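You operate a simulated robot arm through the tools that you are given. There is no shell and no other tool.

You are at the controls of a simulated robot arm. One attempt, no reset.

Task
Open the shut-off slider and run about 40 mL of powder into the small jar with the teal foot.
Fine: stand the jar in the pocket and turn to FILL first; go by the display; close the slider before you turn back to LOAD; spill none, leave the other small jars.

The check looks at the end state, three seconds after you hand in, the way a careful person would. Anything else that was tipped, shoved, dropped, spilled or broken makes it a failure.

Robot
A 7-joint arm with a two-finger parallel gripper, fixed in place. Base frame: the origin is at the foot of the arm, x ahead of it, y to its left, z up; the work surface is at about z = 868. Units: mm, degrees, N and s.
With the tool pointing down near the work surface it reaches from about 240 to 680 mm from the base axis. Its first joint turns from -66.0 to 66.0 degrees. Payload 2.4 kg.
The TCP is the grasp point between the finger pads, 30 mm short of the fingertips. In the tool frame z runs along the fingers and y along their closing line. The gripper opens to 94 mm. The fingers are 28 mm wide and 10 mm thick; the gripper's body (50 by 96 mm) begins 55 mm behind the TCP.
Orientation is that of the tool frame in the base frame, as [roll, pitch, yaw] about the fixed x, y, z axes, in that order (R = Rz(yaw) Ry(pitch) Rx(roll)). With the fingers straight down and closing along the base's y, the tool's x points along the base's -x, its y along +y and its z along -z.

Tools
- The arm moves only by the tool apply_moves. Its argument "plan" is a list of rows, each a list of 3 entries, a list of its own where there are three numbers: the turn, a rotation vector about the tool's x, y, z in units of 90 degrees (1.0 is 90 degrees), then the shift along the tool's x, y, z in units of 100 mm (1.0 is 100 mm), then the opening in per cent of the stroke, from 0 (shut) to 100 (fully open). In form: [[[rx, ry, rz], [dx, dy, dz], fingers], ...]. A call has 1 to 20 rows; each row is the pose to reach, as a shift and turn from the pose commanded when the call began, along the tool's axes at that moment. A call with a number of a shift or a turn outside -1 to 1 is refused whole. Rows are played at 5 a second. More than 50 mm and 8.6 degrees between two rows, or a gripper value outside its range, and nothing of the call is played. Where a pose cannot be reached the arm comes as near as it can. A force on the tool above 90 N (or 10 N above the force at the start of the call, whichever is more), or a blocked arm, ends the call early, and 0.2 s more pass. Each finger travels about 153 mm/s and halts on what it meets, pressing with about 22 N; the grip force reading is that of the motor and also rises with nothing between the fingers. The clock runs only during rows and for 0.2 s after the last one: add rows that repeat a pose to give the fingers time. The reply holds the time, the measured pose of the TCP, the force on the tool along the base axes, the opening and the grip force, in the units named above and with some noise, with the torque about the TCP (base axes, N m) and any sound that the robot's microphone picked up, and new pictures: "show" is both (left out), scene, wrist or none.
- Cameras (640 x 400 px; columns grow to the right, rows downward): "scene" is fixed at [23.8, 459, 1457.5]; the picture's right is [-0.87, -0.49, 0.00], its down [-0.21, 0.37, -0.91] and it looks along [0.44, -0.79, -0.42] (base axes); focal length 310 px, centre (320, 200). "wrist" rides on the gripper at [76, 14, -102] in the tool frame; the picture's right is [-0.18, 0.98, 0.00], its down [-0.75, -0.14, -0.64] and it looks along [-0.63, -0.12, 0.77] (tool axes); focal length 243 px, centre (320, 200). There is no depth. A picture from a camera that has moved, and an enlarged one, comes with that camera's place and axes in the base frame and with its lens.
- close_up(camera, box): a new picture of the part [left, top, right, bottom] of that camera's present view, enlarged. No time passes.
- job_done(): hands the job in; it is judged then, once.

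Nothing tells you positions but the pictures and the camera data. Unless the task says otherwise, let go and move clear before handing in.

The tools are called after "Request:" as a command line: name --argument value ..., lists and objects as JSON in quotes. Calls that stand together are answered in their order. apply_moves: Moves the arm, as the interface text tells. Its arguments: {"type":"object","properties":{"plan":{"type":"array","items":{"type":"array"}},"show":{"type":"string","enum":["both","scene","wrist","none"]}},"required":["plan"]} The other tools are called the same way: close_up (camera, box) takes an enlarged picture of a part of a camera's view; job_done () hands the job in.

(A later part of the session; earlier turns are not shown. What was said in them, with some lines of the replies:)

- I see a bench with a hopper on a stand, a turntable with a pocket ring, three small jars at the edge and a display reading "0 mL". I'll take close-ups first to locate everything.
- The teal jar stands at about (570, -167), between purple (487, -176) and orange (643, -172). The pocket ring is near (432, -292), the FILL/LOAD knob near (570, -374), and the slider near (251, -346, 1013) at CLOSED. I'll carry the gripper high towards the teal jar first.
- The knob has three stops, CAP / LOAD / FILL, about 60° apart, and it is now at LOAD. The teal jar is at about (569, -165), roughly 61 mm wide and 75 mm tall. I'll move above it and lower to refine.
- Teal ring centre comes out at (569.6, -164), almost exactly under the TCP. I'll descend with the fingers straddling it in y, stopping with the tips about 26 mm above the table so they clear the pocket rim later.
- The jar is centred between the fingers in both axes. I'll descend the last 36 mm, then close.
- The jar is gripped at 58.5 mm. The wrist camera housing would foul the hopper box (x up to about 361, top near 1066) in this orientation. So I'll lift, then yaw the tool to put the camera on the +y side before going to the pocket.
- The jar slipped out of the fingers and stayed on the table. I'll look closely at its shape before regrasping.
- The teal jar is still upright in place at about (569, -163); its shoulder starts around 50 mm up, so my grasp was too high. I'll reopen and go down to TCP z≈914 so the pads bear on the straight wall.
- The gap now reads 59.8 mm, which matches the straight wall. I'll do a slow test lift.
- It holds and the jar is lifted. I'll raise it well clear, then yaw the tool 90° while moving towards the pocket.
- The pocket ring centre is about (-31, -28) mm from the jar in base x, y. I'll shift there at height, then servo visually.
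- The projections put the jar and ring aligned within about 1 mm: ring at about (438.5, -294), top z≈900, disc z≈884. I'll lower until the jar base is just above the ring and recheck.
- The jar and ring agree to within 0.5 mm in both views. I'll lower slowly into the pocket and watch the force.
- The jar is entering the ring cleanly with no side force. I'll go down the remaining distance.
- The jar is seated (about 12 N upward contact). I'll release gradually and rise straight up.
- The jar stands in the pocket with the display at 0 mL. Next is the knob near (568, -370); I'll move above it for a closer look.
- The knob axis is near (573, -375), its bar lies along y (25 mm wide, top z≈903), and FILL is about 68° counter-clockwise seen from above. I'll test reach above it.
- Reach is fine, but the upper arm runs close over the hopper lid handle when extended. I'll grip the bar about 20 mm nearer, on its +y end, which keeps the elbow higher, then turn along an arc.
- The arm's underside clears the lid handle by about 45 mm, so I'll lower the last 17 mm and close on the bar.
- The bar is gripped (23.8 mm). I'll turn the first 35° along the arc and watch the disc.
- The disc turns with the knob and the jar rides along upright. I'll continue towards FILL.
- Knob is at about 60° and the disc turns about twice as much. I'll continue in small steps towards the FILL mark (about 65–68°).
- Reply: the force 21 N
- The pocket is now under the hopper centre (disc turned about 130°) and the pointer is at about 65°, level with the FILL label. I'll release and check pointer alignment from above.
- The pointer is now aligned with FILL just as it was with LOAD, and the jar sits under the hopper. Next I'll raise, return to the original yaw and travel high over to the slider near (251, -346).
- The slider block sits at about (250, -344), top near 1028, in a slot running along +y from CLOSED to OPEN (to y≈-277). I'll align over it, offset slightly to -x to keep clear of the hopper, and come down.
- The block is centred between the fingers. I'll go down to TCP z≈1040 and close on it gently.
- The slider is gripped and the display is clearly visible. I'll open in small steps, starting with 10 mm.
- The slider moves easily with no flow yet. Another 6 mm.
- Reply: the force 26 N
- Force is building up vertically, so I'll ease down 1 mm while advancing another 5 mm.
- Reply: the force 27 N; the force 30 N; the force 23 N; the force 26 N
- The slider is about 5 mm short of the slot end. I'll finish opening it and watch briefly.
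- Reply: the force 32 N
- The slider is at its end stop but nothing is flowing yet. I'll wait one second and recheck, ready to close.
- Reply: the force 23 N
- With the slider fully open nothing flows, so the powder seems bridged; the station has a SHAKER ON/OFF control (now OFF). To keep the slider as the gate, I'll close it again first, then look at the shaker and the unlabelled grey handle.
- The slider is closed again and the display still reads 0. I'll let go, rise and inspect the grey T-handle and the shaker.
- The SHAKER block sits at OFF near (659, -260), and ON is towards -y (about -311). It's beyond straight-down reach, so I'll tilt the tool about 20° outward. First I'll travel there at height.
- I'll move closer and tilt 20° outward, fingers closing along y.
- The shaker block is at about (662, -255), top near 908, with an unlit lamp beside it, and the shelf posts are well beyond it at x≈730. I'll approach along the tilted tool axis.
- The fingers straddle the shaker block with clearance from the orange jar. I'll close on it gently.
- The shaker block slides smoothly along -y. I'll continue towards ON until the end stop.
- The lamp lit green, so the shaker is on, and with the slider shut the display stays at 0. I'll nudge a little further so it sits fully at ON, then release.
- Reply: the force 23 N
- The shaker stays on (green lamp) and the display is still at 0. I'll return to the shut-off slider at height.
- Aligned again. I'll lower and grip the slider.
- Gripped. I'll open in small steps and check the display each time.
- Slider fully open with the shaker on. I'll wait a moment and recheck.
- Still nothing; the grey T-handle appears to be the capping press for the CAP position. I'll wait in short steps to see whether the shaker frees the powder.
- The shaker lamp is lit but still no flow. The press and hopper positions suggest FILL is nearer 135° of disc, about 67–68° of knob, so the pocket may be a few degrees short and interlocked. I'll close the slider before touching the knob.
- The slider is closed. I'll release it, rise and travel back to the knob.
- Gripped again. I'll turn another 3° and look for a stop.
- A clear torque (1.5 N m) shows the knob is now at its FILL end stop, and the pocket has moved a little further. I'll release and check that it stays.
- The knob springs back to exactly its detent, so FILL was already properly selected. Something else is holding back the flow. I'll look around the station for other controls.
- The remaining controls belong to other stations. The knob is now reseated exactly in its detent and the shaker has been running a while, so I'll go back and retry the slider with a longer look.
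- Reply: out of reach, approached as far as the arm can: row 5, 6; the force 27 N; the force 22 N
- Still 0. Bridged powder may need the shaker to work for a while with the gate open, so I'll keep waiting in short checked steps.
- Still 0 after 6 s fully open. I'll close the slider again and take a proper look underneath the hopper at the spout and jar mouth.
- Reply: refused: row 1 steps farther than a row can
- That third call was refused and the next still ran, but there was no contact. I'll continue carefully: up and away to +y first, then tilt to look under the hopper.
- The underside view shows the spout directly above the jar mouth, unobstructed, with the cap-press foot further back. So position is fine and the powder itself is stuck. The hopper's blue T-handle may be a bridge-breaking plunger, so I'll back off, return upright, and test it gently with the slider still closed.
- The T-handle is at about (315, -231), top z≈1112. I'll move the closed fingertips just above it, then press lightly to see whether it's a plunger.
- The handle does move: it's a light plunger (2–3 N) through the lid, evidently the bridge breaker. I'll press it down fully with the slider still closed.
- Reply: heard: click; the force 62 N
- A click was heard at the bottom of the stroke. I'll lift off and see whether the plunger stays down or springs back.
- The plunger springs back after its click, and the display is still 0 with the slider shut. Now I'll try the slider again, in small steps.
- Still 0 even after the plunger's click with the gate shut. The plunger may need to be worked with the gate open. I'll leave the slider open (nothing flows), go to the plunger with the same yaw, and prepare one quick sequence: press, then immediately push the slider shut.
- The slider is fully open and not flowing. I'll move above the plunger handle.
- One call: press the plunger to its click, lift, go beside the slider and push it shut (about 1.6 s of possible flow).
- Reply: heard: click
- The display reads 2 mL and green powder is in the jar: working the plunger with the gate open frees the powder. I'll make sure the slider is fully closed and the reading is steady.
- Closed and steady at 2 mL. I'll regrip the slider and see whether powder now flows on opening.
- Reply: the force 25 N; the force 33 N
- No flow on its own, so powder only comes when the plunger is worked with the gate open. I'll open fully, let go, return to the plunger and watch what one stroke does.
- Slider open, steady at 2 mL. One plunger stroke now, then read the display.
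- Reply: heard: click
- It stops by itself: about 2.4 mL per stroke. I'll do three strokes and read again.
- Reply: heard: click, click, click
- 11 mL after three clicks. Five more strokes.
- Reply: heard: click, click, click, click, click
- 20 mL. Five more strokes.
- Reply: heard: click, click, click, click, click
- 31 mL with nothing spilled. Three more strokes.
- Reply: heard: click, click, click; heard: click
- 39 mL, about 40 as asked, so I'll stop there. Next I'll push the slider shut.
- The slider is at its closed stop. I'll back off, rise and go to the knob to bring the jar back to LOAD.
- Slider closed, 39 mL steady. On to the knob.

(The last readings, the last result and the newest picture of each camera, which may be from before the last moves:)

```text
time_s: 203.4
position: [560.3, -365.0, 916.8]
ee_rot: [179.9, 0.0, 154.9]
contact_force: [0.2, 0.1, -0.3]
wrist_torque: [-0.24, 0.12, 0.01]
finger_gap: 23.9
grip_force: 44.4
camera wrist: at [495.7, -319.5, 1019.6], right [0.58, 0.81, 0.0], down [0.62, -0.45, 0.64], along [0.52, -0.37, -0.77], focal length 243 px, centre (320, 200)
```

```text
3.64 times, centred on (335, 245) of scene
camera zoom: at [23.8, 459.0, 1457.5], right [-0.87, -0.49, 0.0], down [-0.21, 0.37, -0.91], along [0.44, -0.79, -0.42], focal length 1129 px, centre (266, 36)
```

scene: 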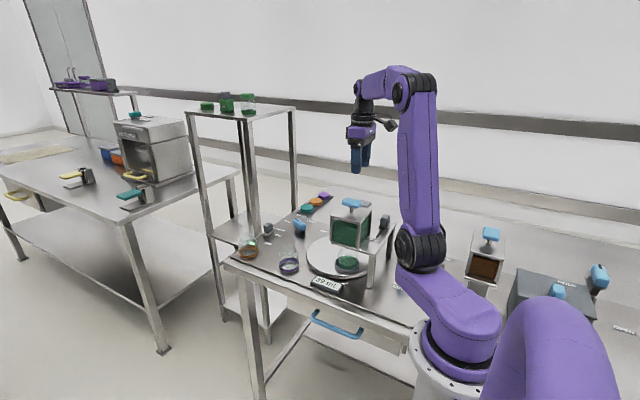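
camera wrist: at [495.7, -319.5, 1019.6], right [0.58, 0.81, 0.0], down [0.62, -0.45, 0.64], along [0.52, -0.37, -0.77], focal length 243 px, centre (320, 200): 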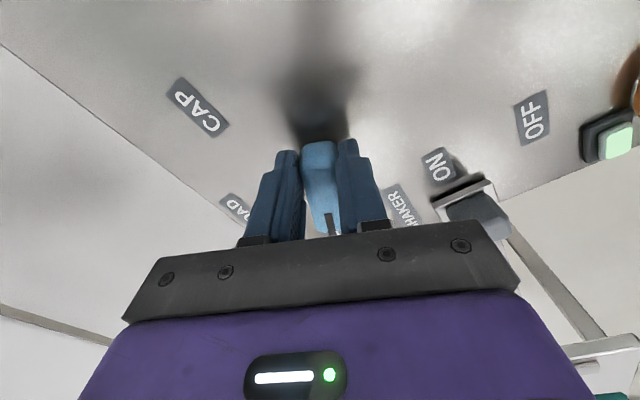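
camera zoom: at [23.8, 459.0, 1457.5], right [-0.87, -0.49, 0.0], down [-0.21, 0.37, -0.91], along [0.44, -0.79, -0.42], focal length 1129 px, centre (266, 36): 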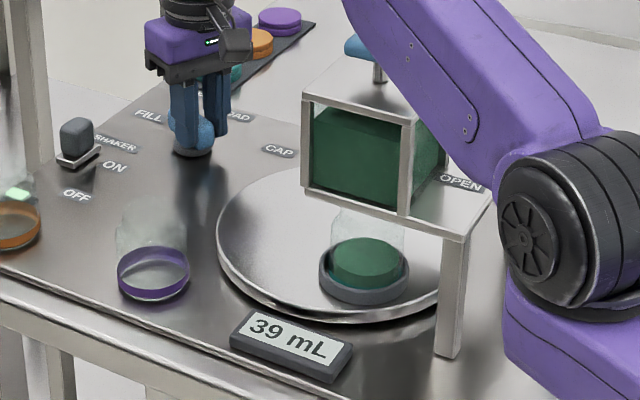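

Gripped at FILL. I'll turn smoothly back 65° to LOAD along the arc.

Request:
apply_moves --plan '[[[0, 0, 0.0222], [-0.0001, 0.0061, 0], 10], [[0, 0, 0.0556], [-0.0007, 0.0153, 0], 10], [[0, 0, 0.1], [-0.0022, 0.0274, 0], 10], [[0, 0, 0.1444], [-0.0045, 0.0394, 0], 10], [[0, 0, 0.1889], [-0.0076, 0.0512, 0], 10], [[0, 0, 0.2333], [-0.0116, 0.0627, 0], 10], [[0, 0, 0.2778], [-0.0164, 0.074, 0], 10], [[0, 0, 0.3222], [-0.0219, 0.0848, 0], 10], [[0, 0, 0.3667], [-0.0282, 0.0953, 0], 10], [[0, 0, 0.4111], [-0.0352, 0.1053, 0], 10], [[0, 0, 0.4556], [-0.0429, 0.1148, 0], 10], [[0, 0, 0.5], [-0.0513, 0.1237, 0], 10], [[0, 0, 0.5444], [-0.0602, 0.1321, 0], 10], [[0, 0, 0.5889], [-0.0697, 0.1398, 0], 10], [[0, 0, 0.6333], [-0.0797, 0.1468, 0], 10], [[0, 0, 0.6667], [-0.0875, 0.1516, 0], 10], [[0, 0, 0.7], [-0.0956, 0.1559, 0], 10], [[0, 0, 0.7222], [-0.101, 0.1586, 0], 10], [[0, 0, 0.7222], [-0.101, 0.1586, 0], 10]]' --show "both"

Request:
close_up --camera "scene" --box '[270, 190, 400, 300]'

```text
time_s: 207.4
position: [574.4, -355.5, 916.3]
ee_rot: [179.8, -0.1, 89.9]
contact_force: [-6.4, 3.2, 15.6]
wrist_torque: [0.64, 0.29, -0.07]
finger_gap: 23.9
grip_force: 44.9
camera wrist: at [588.1, -279.1, 1019.6], right [0.98, -0.19, 0.0], down [-0.14, -0.75, 0.64], along [-0.12, -0.63, -0.77], focal length 243 px, centre (320, 200)
```

scene: 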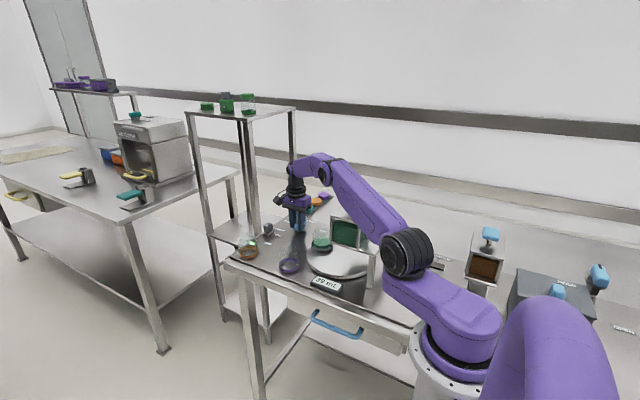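
wrist: 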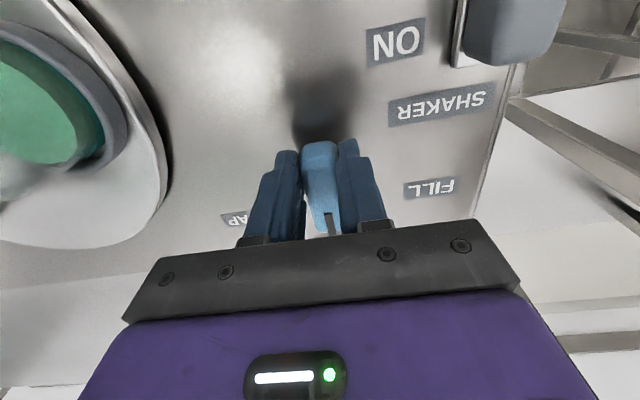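

```text
3.64 times, centred on (335, 245) of scene
camera zoom: at [23.3, 459.3, 1457.4], right [-0.87, -0.49, 0.0], down [-0.21, 0.37, -0.91], along [0.44, -0.79, -0.42], focal length 1129 px, centre (266, 36)
```

zoom: 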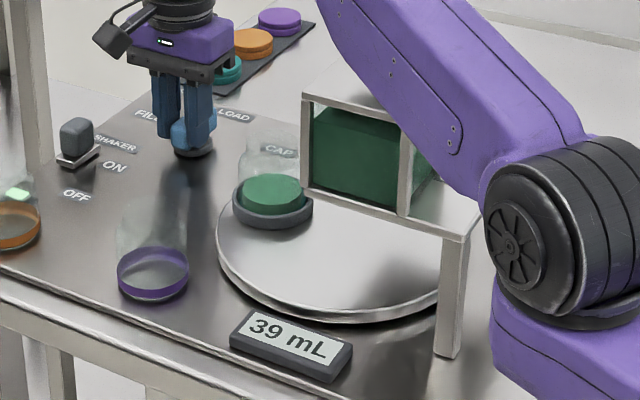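

The jar is back at LOAD, upright, 39 mL. I'll release the knob and rise.

Request:
apply_moves --plan '[[[0, 0, 0], [0, 0, 0], 26], [[0, 0, 0], [0, 0, 0], 30], [[0, 0, 0], [0, 0, 0], 45], [[0, 0, 0], [0, 0, 0], 60], [[0, 0, 0], [0, 0, 0], 60], [[0, 0, 0], [0, 0, -0.15], 60], [[0, 0, 0], [0, 0, -0.35], 60], [[0, 0, 0], [0, 0, -0.6], 60], [[0, 0, 0], [0, 0, -0.9], 60], [[0, 0, 0], [0, 0, -1.0], 60]]' --show "both"

Request:
close_up --camera "wrist" --box '[200, 20, 440, 220]'

Request:
close_up --camera "scene" --box '[270, 190, 400, 300]'

```text
time_s: 209.6
position: [576.6, -354.4, 1016.8]
ee_rot: [-180.0, -0.1, 89.9]
contact_force: [0.4, 0.6, -0.1]
wrist_torque: [0.02, 0.04, 0.0]
finger_gap: 56.3
grip_force: 0.1
camera wrist: at [588.7, -278.1, 1120.2], right [0.98, -0.19, 0.0], down [-0.14, -0.75, 0.64], along [-0.12, -0.63, -0.77], focal length 243 px, centre (320, 200)
```

scene: 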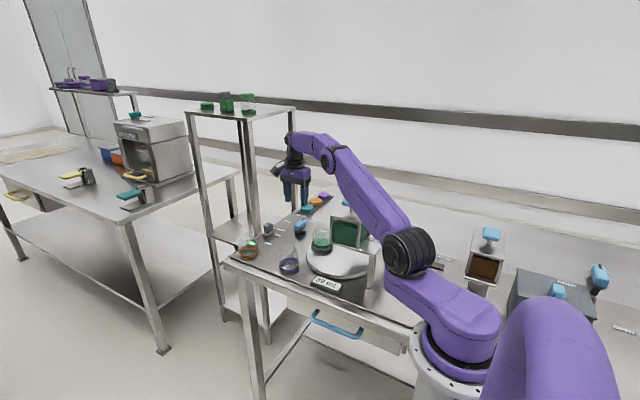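
wrist: 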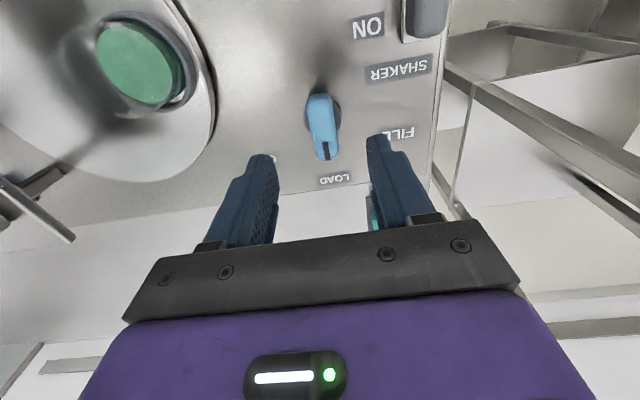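

```text
2.00 times, centred on (320, 120) of wrist
camera zoom: at [588.7, -278.1, 1120.2], right [0.98, -0.19, 0.0], down [-0.14, -0.75, 0.64], along [-0.12, -0.63, -0.77], focal length 485 px, centre (320, 360)
```

zoom: 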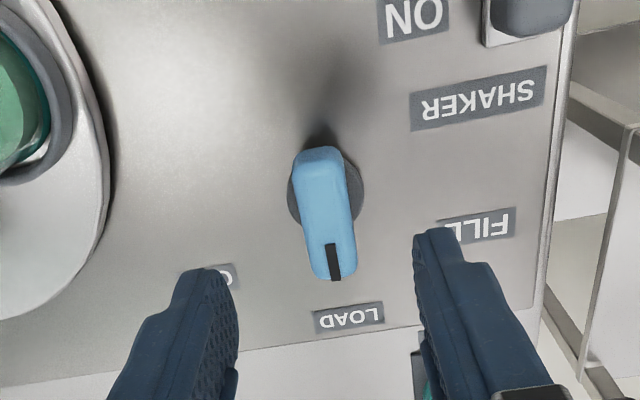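

```text
3.64 times, centred on (335, 245) of scene
camera zoom: at [23.8, 459.0, 1457.5], right [-0.87, -0.49, 0.0], down [-0.21, 0.37, -0.91], along [0.44, -0.79, -0.42], focal length 1129 px, centre (266, 36)
```

zoom: 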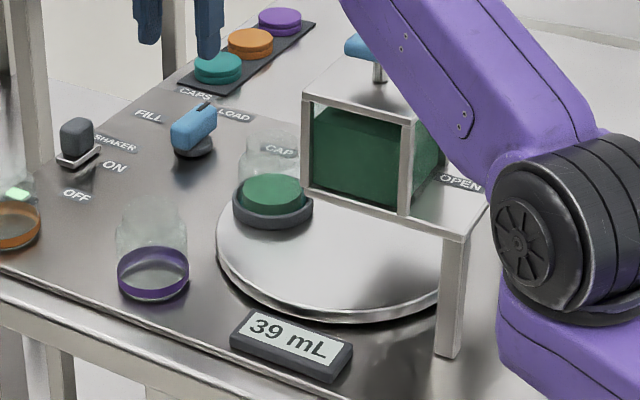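

Knob at LOAD and everything steady. Finally I'll put the shaker back to OFF as I found it.

Request:
apply_moves --plan '[[[0, 0, -0.083], [0.05, 0, -0.1], 60], [[0, 0, -0.167], [0.1, 0, -0.2], 60], [[0, 0, -0.25], [0.15, 0, -0.3], 60], [[0, 0, -0.333], [0.2, 0, -0.4], 60], [[0, 0, -0.417], [0.25, 0, -0.5], 60], [[0, 0, -0.5], [0.3, 0, -0.6], 60], [[0, 0, -0.583], [0.35, 0, -0.7], 60], [[0, 0, -0.667], [0.4, 0, -0.8], 60], [[0, 0, -0.75], [0.45, 0, -0.8], 60], [[0, 0, -0.833], [0.5, 0, -0.8], 60], [[0, 0, -0.917], [0.53, 0, -0.8], 58], [[0, 0, -1.0], [0.53, 0, -0.8], 55]]' --show "none"

Request:
apply_moves --plan '[[[0, -0.0555, 0], [-0.13, 0, 0.2], 55], [[0, -0.111, 0], [-0.26, 0, 0.4], 55], [[0, -0.1665, 0], [-0.38, 0, 0.6], 55], [[0, -0.222, 0], [-0.49, 0, 0.8], 55], [[0, -0.222, 0], [-0.49, 0, 0.88], 55], [[0, -0.222, 0], [-0.49, 0, 0.88], 55]]' --show "both"

Request:
close_up --camera "wrist" --box '[220, 40, 420, 220]'

```text
time_s: 212.2
position: [575.7, -301.9, 1095.4]
ee_rot: [179.9, 0.0, -180.0]
contact_force: [0.3, 1.0, -0.5]
wrist_torque: [-0.02, 0.02, 0.0]
finger_gap: 51.8
grip_force: 0.0
```

```text
time_s: 213.6
position: [626.1, -301.0, 1008.5]
ee_rot: [179.9, 20.0, 179.8]
contact_force: [-0.3, -0.3, 0.2]
wrist_torque: [0.03, -0.01, -0.01]
finger_gap: 52.0
grip_force: 0.0
camera wrist: at [516.7, -287.0, 1079.9], right [0.18, 0.98, 0.06], down [0.49, -0.14, 0.86], along [0.85, -0.12, -0.5], focal length 243 px, centre (320, 200)
```

scene: 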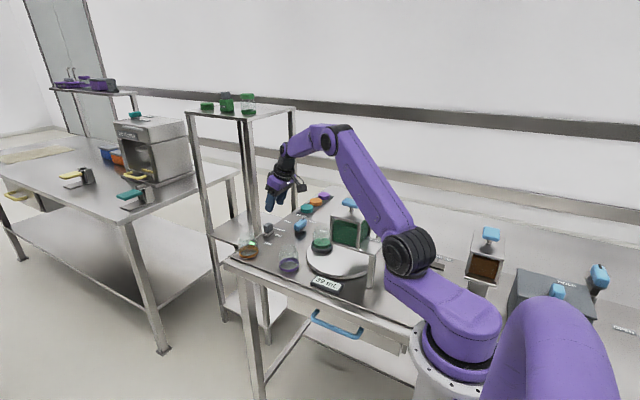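
wrist: 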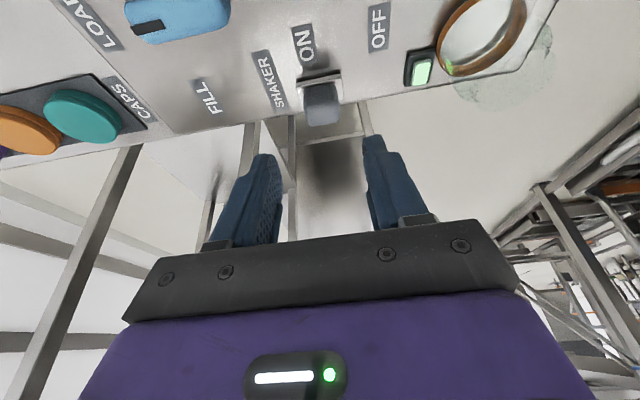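

```text
2.22 times, centred on (320, 130) of wrist
camera zoom: at [516.7, -287.0, 1079.9], right [0.18, 0.98, 0.06], down [0.49, -0.14, 0.86], along [0.85, -0.12, -0.5], focal length 539 px, centre (320, 356)
```

zoom: 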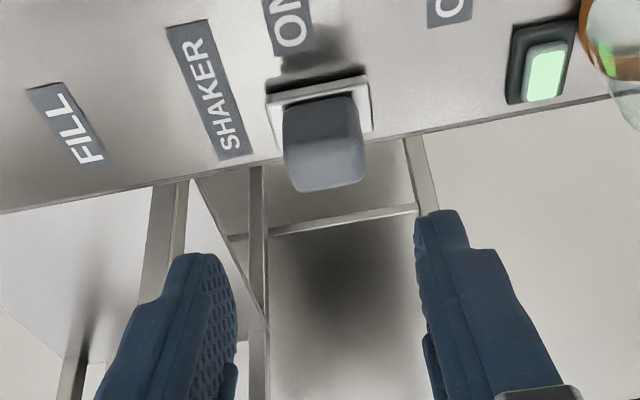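

Aligned with the shaker block. I'll advance along the tool axis and close on it.

Request:
apply_moves --plan '[[[0, 0, 0], [0, 0, 0.25], 55], [[0, 0, 0], [0, 0, 0.5], 55], [[0, 0, 0], [0, 0, 0.7], 55], [[0, 0, 0], [0, 0, 0.87], 55], [[0, 0, 0], [0, 0, 0.99], 55], [[0, 0, 0], [0, 0, 0.99], 46], [[0, 0, 0], [0, 0, 0.99], 40], [[0, 0, 0], [0, 0, 0.99], 36], [[0, 0, 0], [0, 0, 0.99], 33], [[0, 0, 0], [0, 0, 0.99], 29], [[0, 0, 0], [0, 0, 0.99], 18], [[0, 0, 0], [0, 0, 0.99], 18]]' --show "wrist"

Request:
close_up --camera "wrist" --box '[220, 40, 420, 220]'

```text
time_s: 216.2
position: [659.2, -301.6, 914.7]
ee_rot: [179.9, 20.0, 180.0]
contact_force: [-1.3, 9.1, 1.3]
wrist_torque: [0.05, 0.38, 0.01]
finger_gap: 31.7
grip_force: 45.0
camera wrist: at [551.1, -286.0, 986.3], right [0.17, 0.98, 0.07], down [0.49, -0.14, 0.86], along [0.85, -0.12, -0.51], focal length 243 px, centre (320, 200)
```

wrist: 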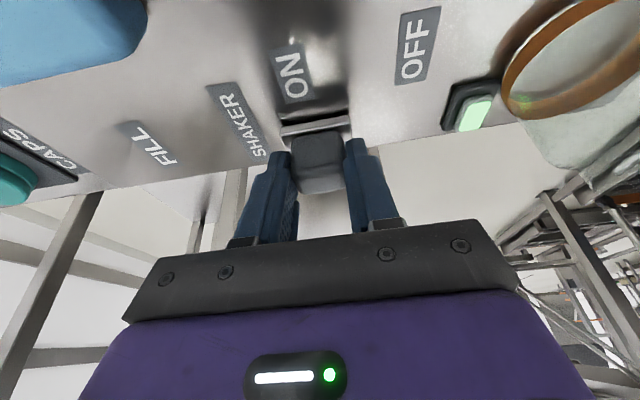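

```text
2.22 times, centred on (320, 130) of wrist
camera zoom: at [551.1, -286.0, 986.3], right [0.17, 0.98, 0.07], down [0.49, -0.14, 0.86], along [0.85, -0.12, -0.51], focal length 539 px, centre (320, 356)
```

zoom: 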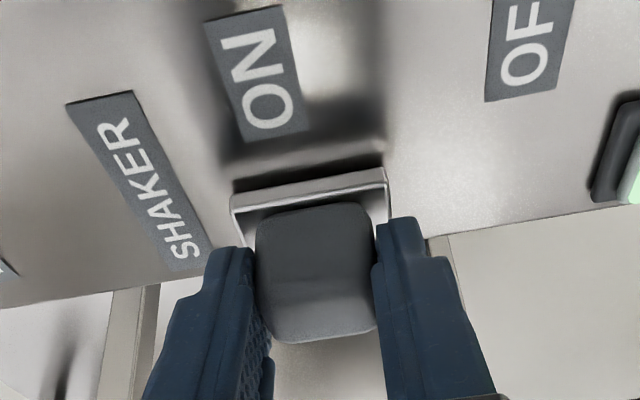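

Request:
apply_moves --plan '[[[0, 0, 0], [0, 0.05, 0], 18], [[0, 0, 0], [0, 0.1, 0], 18], [[0, 0, 0], [0, 0.15, 0], 18], [[0, 0, 0], [0, 0.2, 0], 18], [[0, 0, 0], [0, 0.25, 0], 18], [[0, 0, 0], [0, 0.3, 0], 18], [[0, 0, 0], [0, 0.35, 0], 18], [[0, 0, 0], [0, 0.4, 0], 18], [[0, 0, 0], [0, 0.44, 0], 18], [[0, 0, 0], [0, 0.455, 0], 18], [[0, 0, 0], [0, 0.455, 0], 18]]' --show "both"

Request:
close_up --camera "wrist" --box '[220, 40, 460, 220]'

Request:
close_up --camera "scene" --box '[225, 190, 345, 290]'

```text
time_s: 218.6
position: [658.8, -256.6, 915.6]
ee_rot: [179.8, 20.0, 179.9]
contact_force: [-7.4, 1.0, 8.6]
wrist_torque: [-0.03, 0.77, -0.08]
finger_gap: 31.7
grip_force: 45.2
camera wrist: at [551.0, -241.6, 986.3], right [0.17, 0.98, 0.06], down [0.49, -0.14, 0.86], along [0.85, -0.12, -0.51], focal length 243 px, centre (320, 200)
```

scene: 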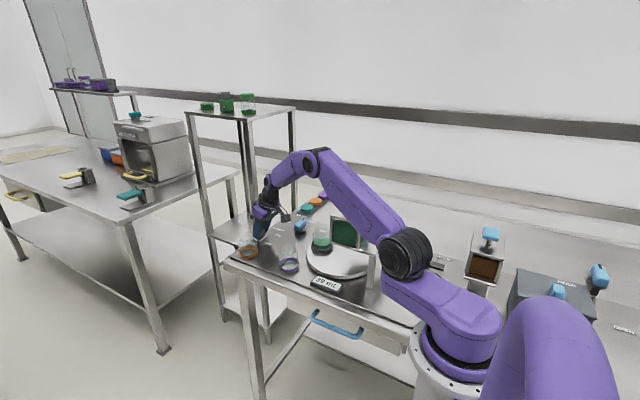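
wrist: 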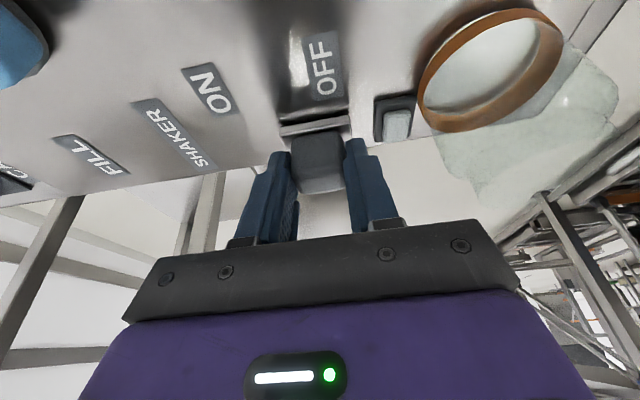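

```text
2.22 times, centred on (340, 130) of wrist
camera zoom: at [551.0, -241.6, 986.3], right [0.17, 0.98, 0.06], down [0.49, -0.14, 0.86], along [0.85, -0.12, -0.51], focal length 539 px, centre (276, 356)
```

zoom: 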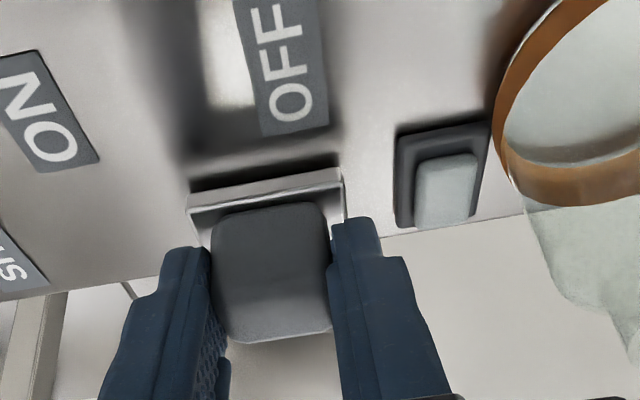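

```text
4.00 times, centred on (285, 240) of scene
camera zoom: at [23.4, 459.2, 1457.4], right [-0.87, -0.49, 0.0], down [-0.21, 0.37, -0.91], along [0.44, -0.79, -0.42], focal length 1242 px, centre (460, 40)
```

zoom: 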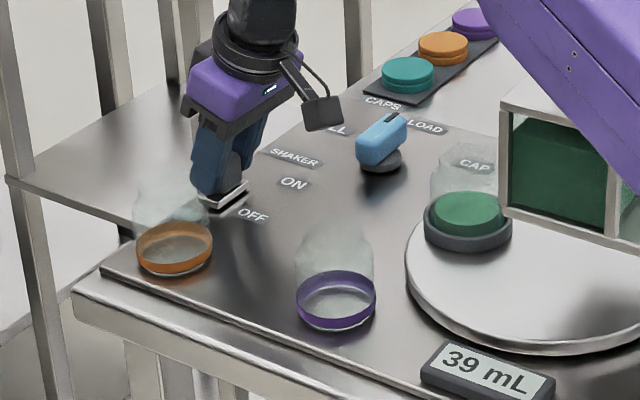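

The lamp is off and the shaker is back at OFF. I'll release carefully and retreat along the tool axis.

Request:
apply_moves --plan '[[[0, 0, 0], [0, 0, 0], 34], [[0, 0, 0], [0, 0, 0], 40], [[0, 0, 0], [0, 0, 0], 50], [[0, 0, 0], [0, 0, 0], 53], [[0, 0, 0], [0, 0, -0.15], 53], [[0, 0, 0], [0, 0, -0.35], 53], [[0, 0, 0], [0, 0, -0.55], 53], [[0, 0, 0], [0, 0, -0.8], 53], [[0, 0, 0], [0, 0, -1.0], 53]]' --show "none"

Request:
apply_moves --plan '[[[0, 0.0555, 0], [0.0, 0, -0.2], 55], [[0, 0.111, 0], [0.05, 0, -0.4], 60], [[0, 0.1665, 0], [0.1, 0, -0.6], 65], [[0, 0.222, 0], [0.15, 0, -0.8], 70], [[0, 0.222, 0], [0.2, 0, -1.0], 70], [[0, 0.222, 0], [0.2, 0, -1.0], 70]]' --show "both"

Request:
close_up --camera "scene" --box '[225, 190, 345, 290]'

Request:
close_up --camera "scene" --box '[290, 190, 400, 300]'

```text
time_s: 220.6
position: [624.0, -259.2, 1010.1]
ee_rot: [179.9, 19.8, 179.8]
contact_force: [0.1, 0.5, 0.2]
wrist_torque: [-0.02, -0.01, 0.02]
finger_gap: 49.8
grip_force: 0.0
```

```text
time_s: 222.0
position: [572.7, -255.2, 1096.8]
ee_rot: [179.9, -0.2, 179.8]
contact_force: [0.0, 0.5, -0.5]
wrist_torque: [-0.04, 0.02, -0.02]
finger_gap: 65.7
grip_force: 0.0
camera wrist: at [494.2, -241.1, 1200.1], right [0.19, 0.98, 0.0], down [0.75, -0.14, 0.64], along [0.63, -0.12, -0.77], focal length 243 px, centre (320, 200)
```

scene: 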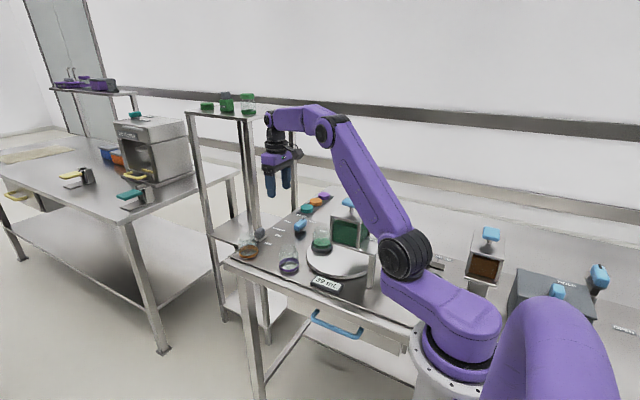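
wrist: 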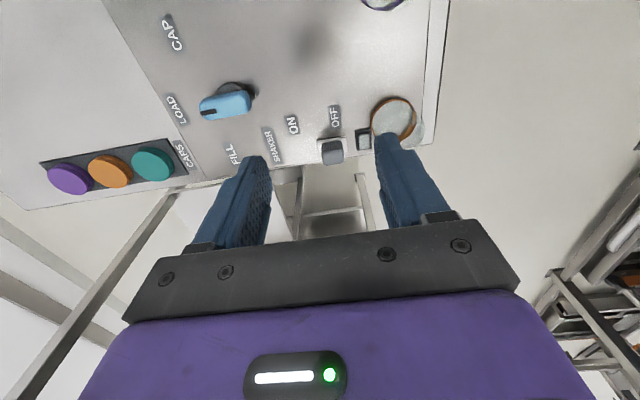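

```text
4.00 times, centred on (285, 240) of scene
camera zoom: at [23.8, 459.0, 1457.5], right [-0.87, -0.49, 0.0], down [-0.21, 0.37, -0.91], along [0.44, -0.79, -0.42], focal length 1242 px, centre (460, 40)
```

zoom: 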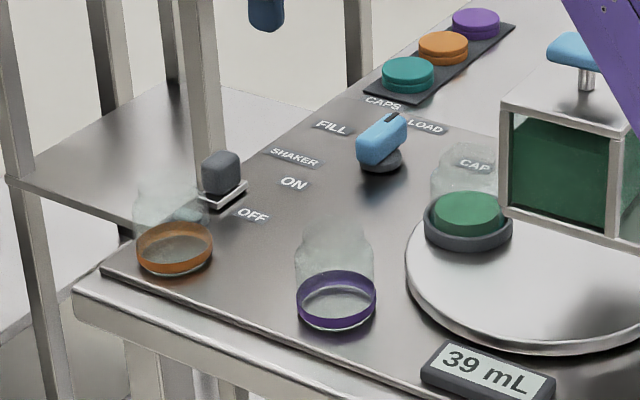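

```text
3.64 times, centred on (345, 245) of scene
camera zoom: at [23.8, 459.0, 1457.5], right [-0.87, -0.49, 0.0], down [-0.21, 0.37, -0.91], along [0.44, -0.79, -0.42], focal length 1129 px, centre (229, 36)
```

zoom: 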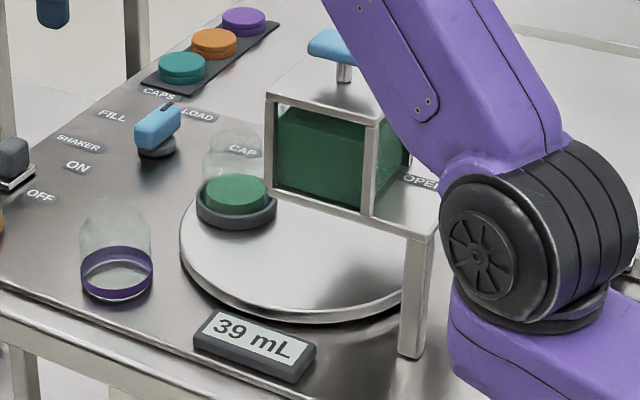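

The teal-foot jar stands upright in the pocket at LOAD with 39 mL showing. The slider is closed, the shaker is back at OFF, the other jars are untouched and nothing is spilled. The gripper is empty and clear, so I'm handing in.

Request:
job_done

```text
The job is handed in.
```

I ran about 40 mL of powder into the teal-foot jar; the display reads 39 mL. The job is handed in.

- **End state:** The jar stands upright in the pocket, with the knob back at LOAD. I closed the slider before turning back. I saw no spilled powder, and the other small jars stand where they were.
- **Plunger:** Opening the slider alone gave no flow. Powder only came when I pressed the blue T-handle plunger on top of the hopper with the slider open, about 2 mL per stroke. I stopped at 39 mL because another stroke would have gone to about 41.
- **Shaker:** While looking for the cause I switched the shaker on. It gave no flow by itself, but it stayed on during the fill, so I can't say whether the plunger needs it. I switched it back to OFF at the end.
- **First grasp:** My first lift gripped the jar too high and it slipped out of the fingers. It stayed upright in its place, and I regripped it lower.
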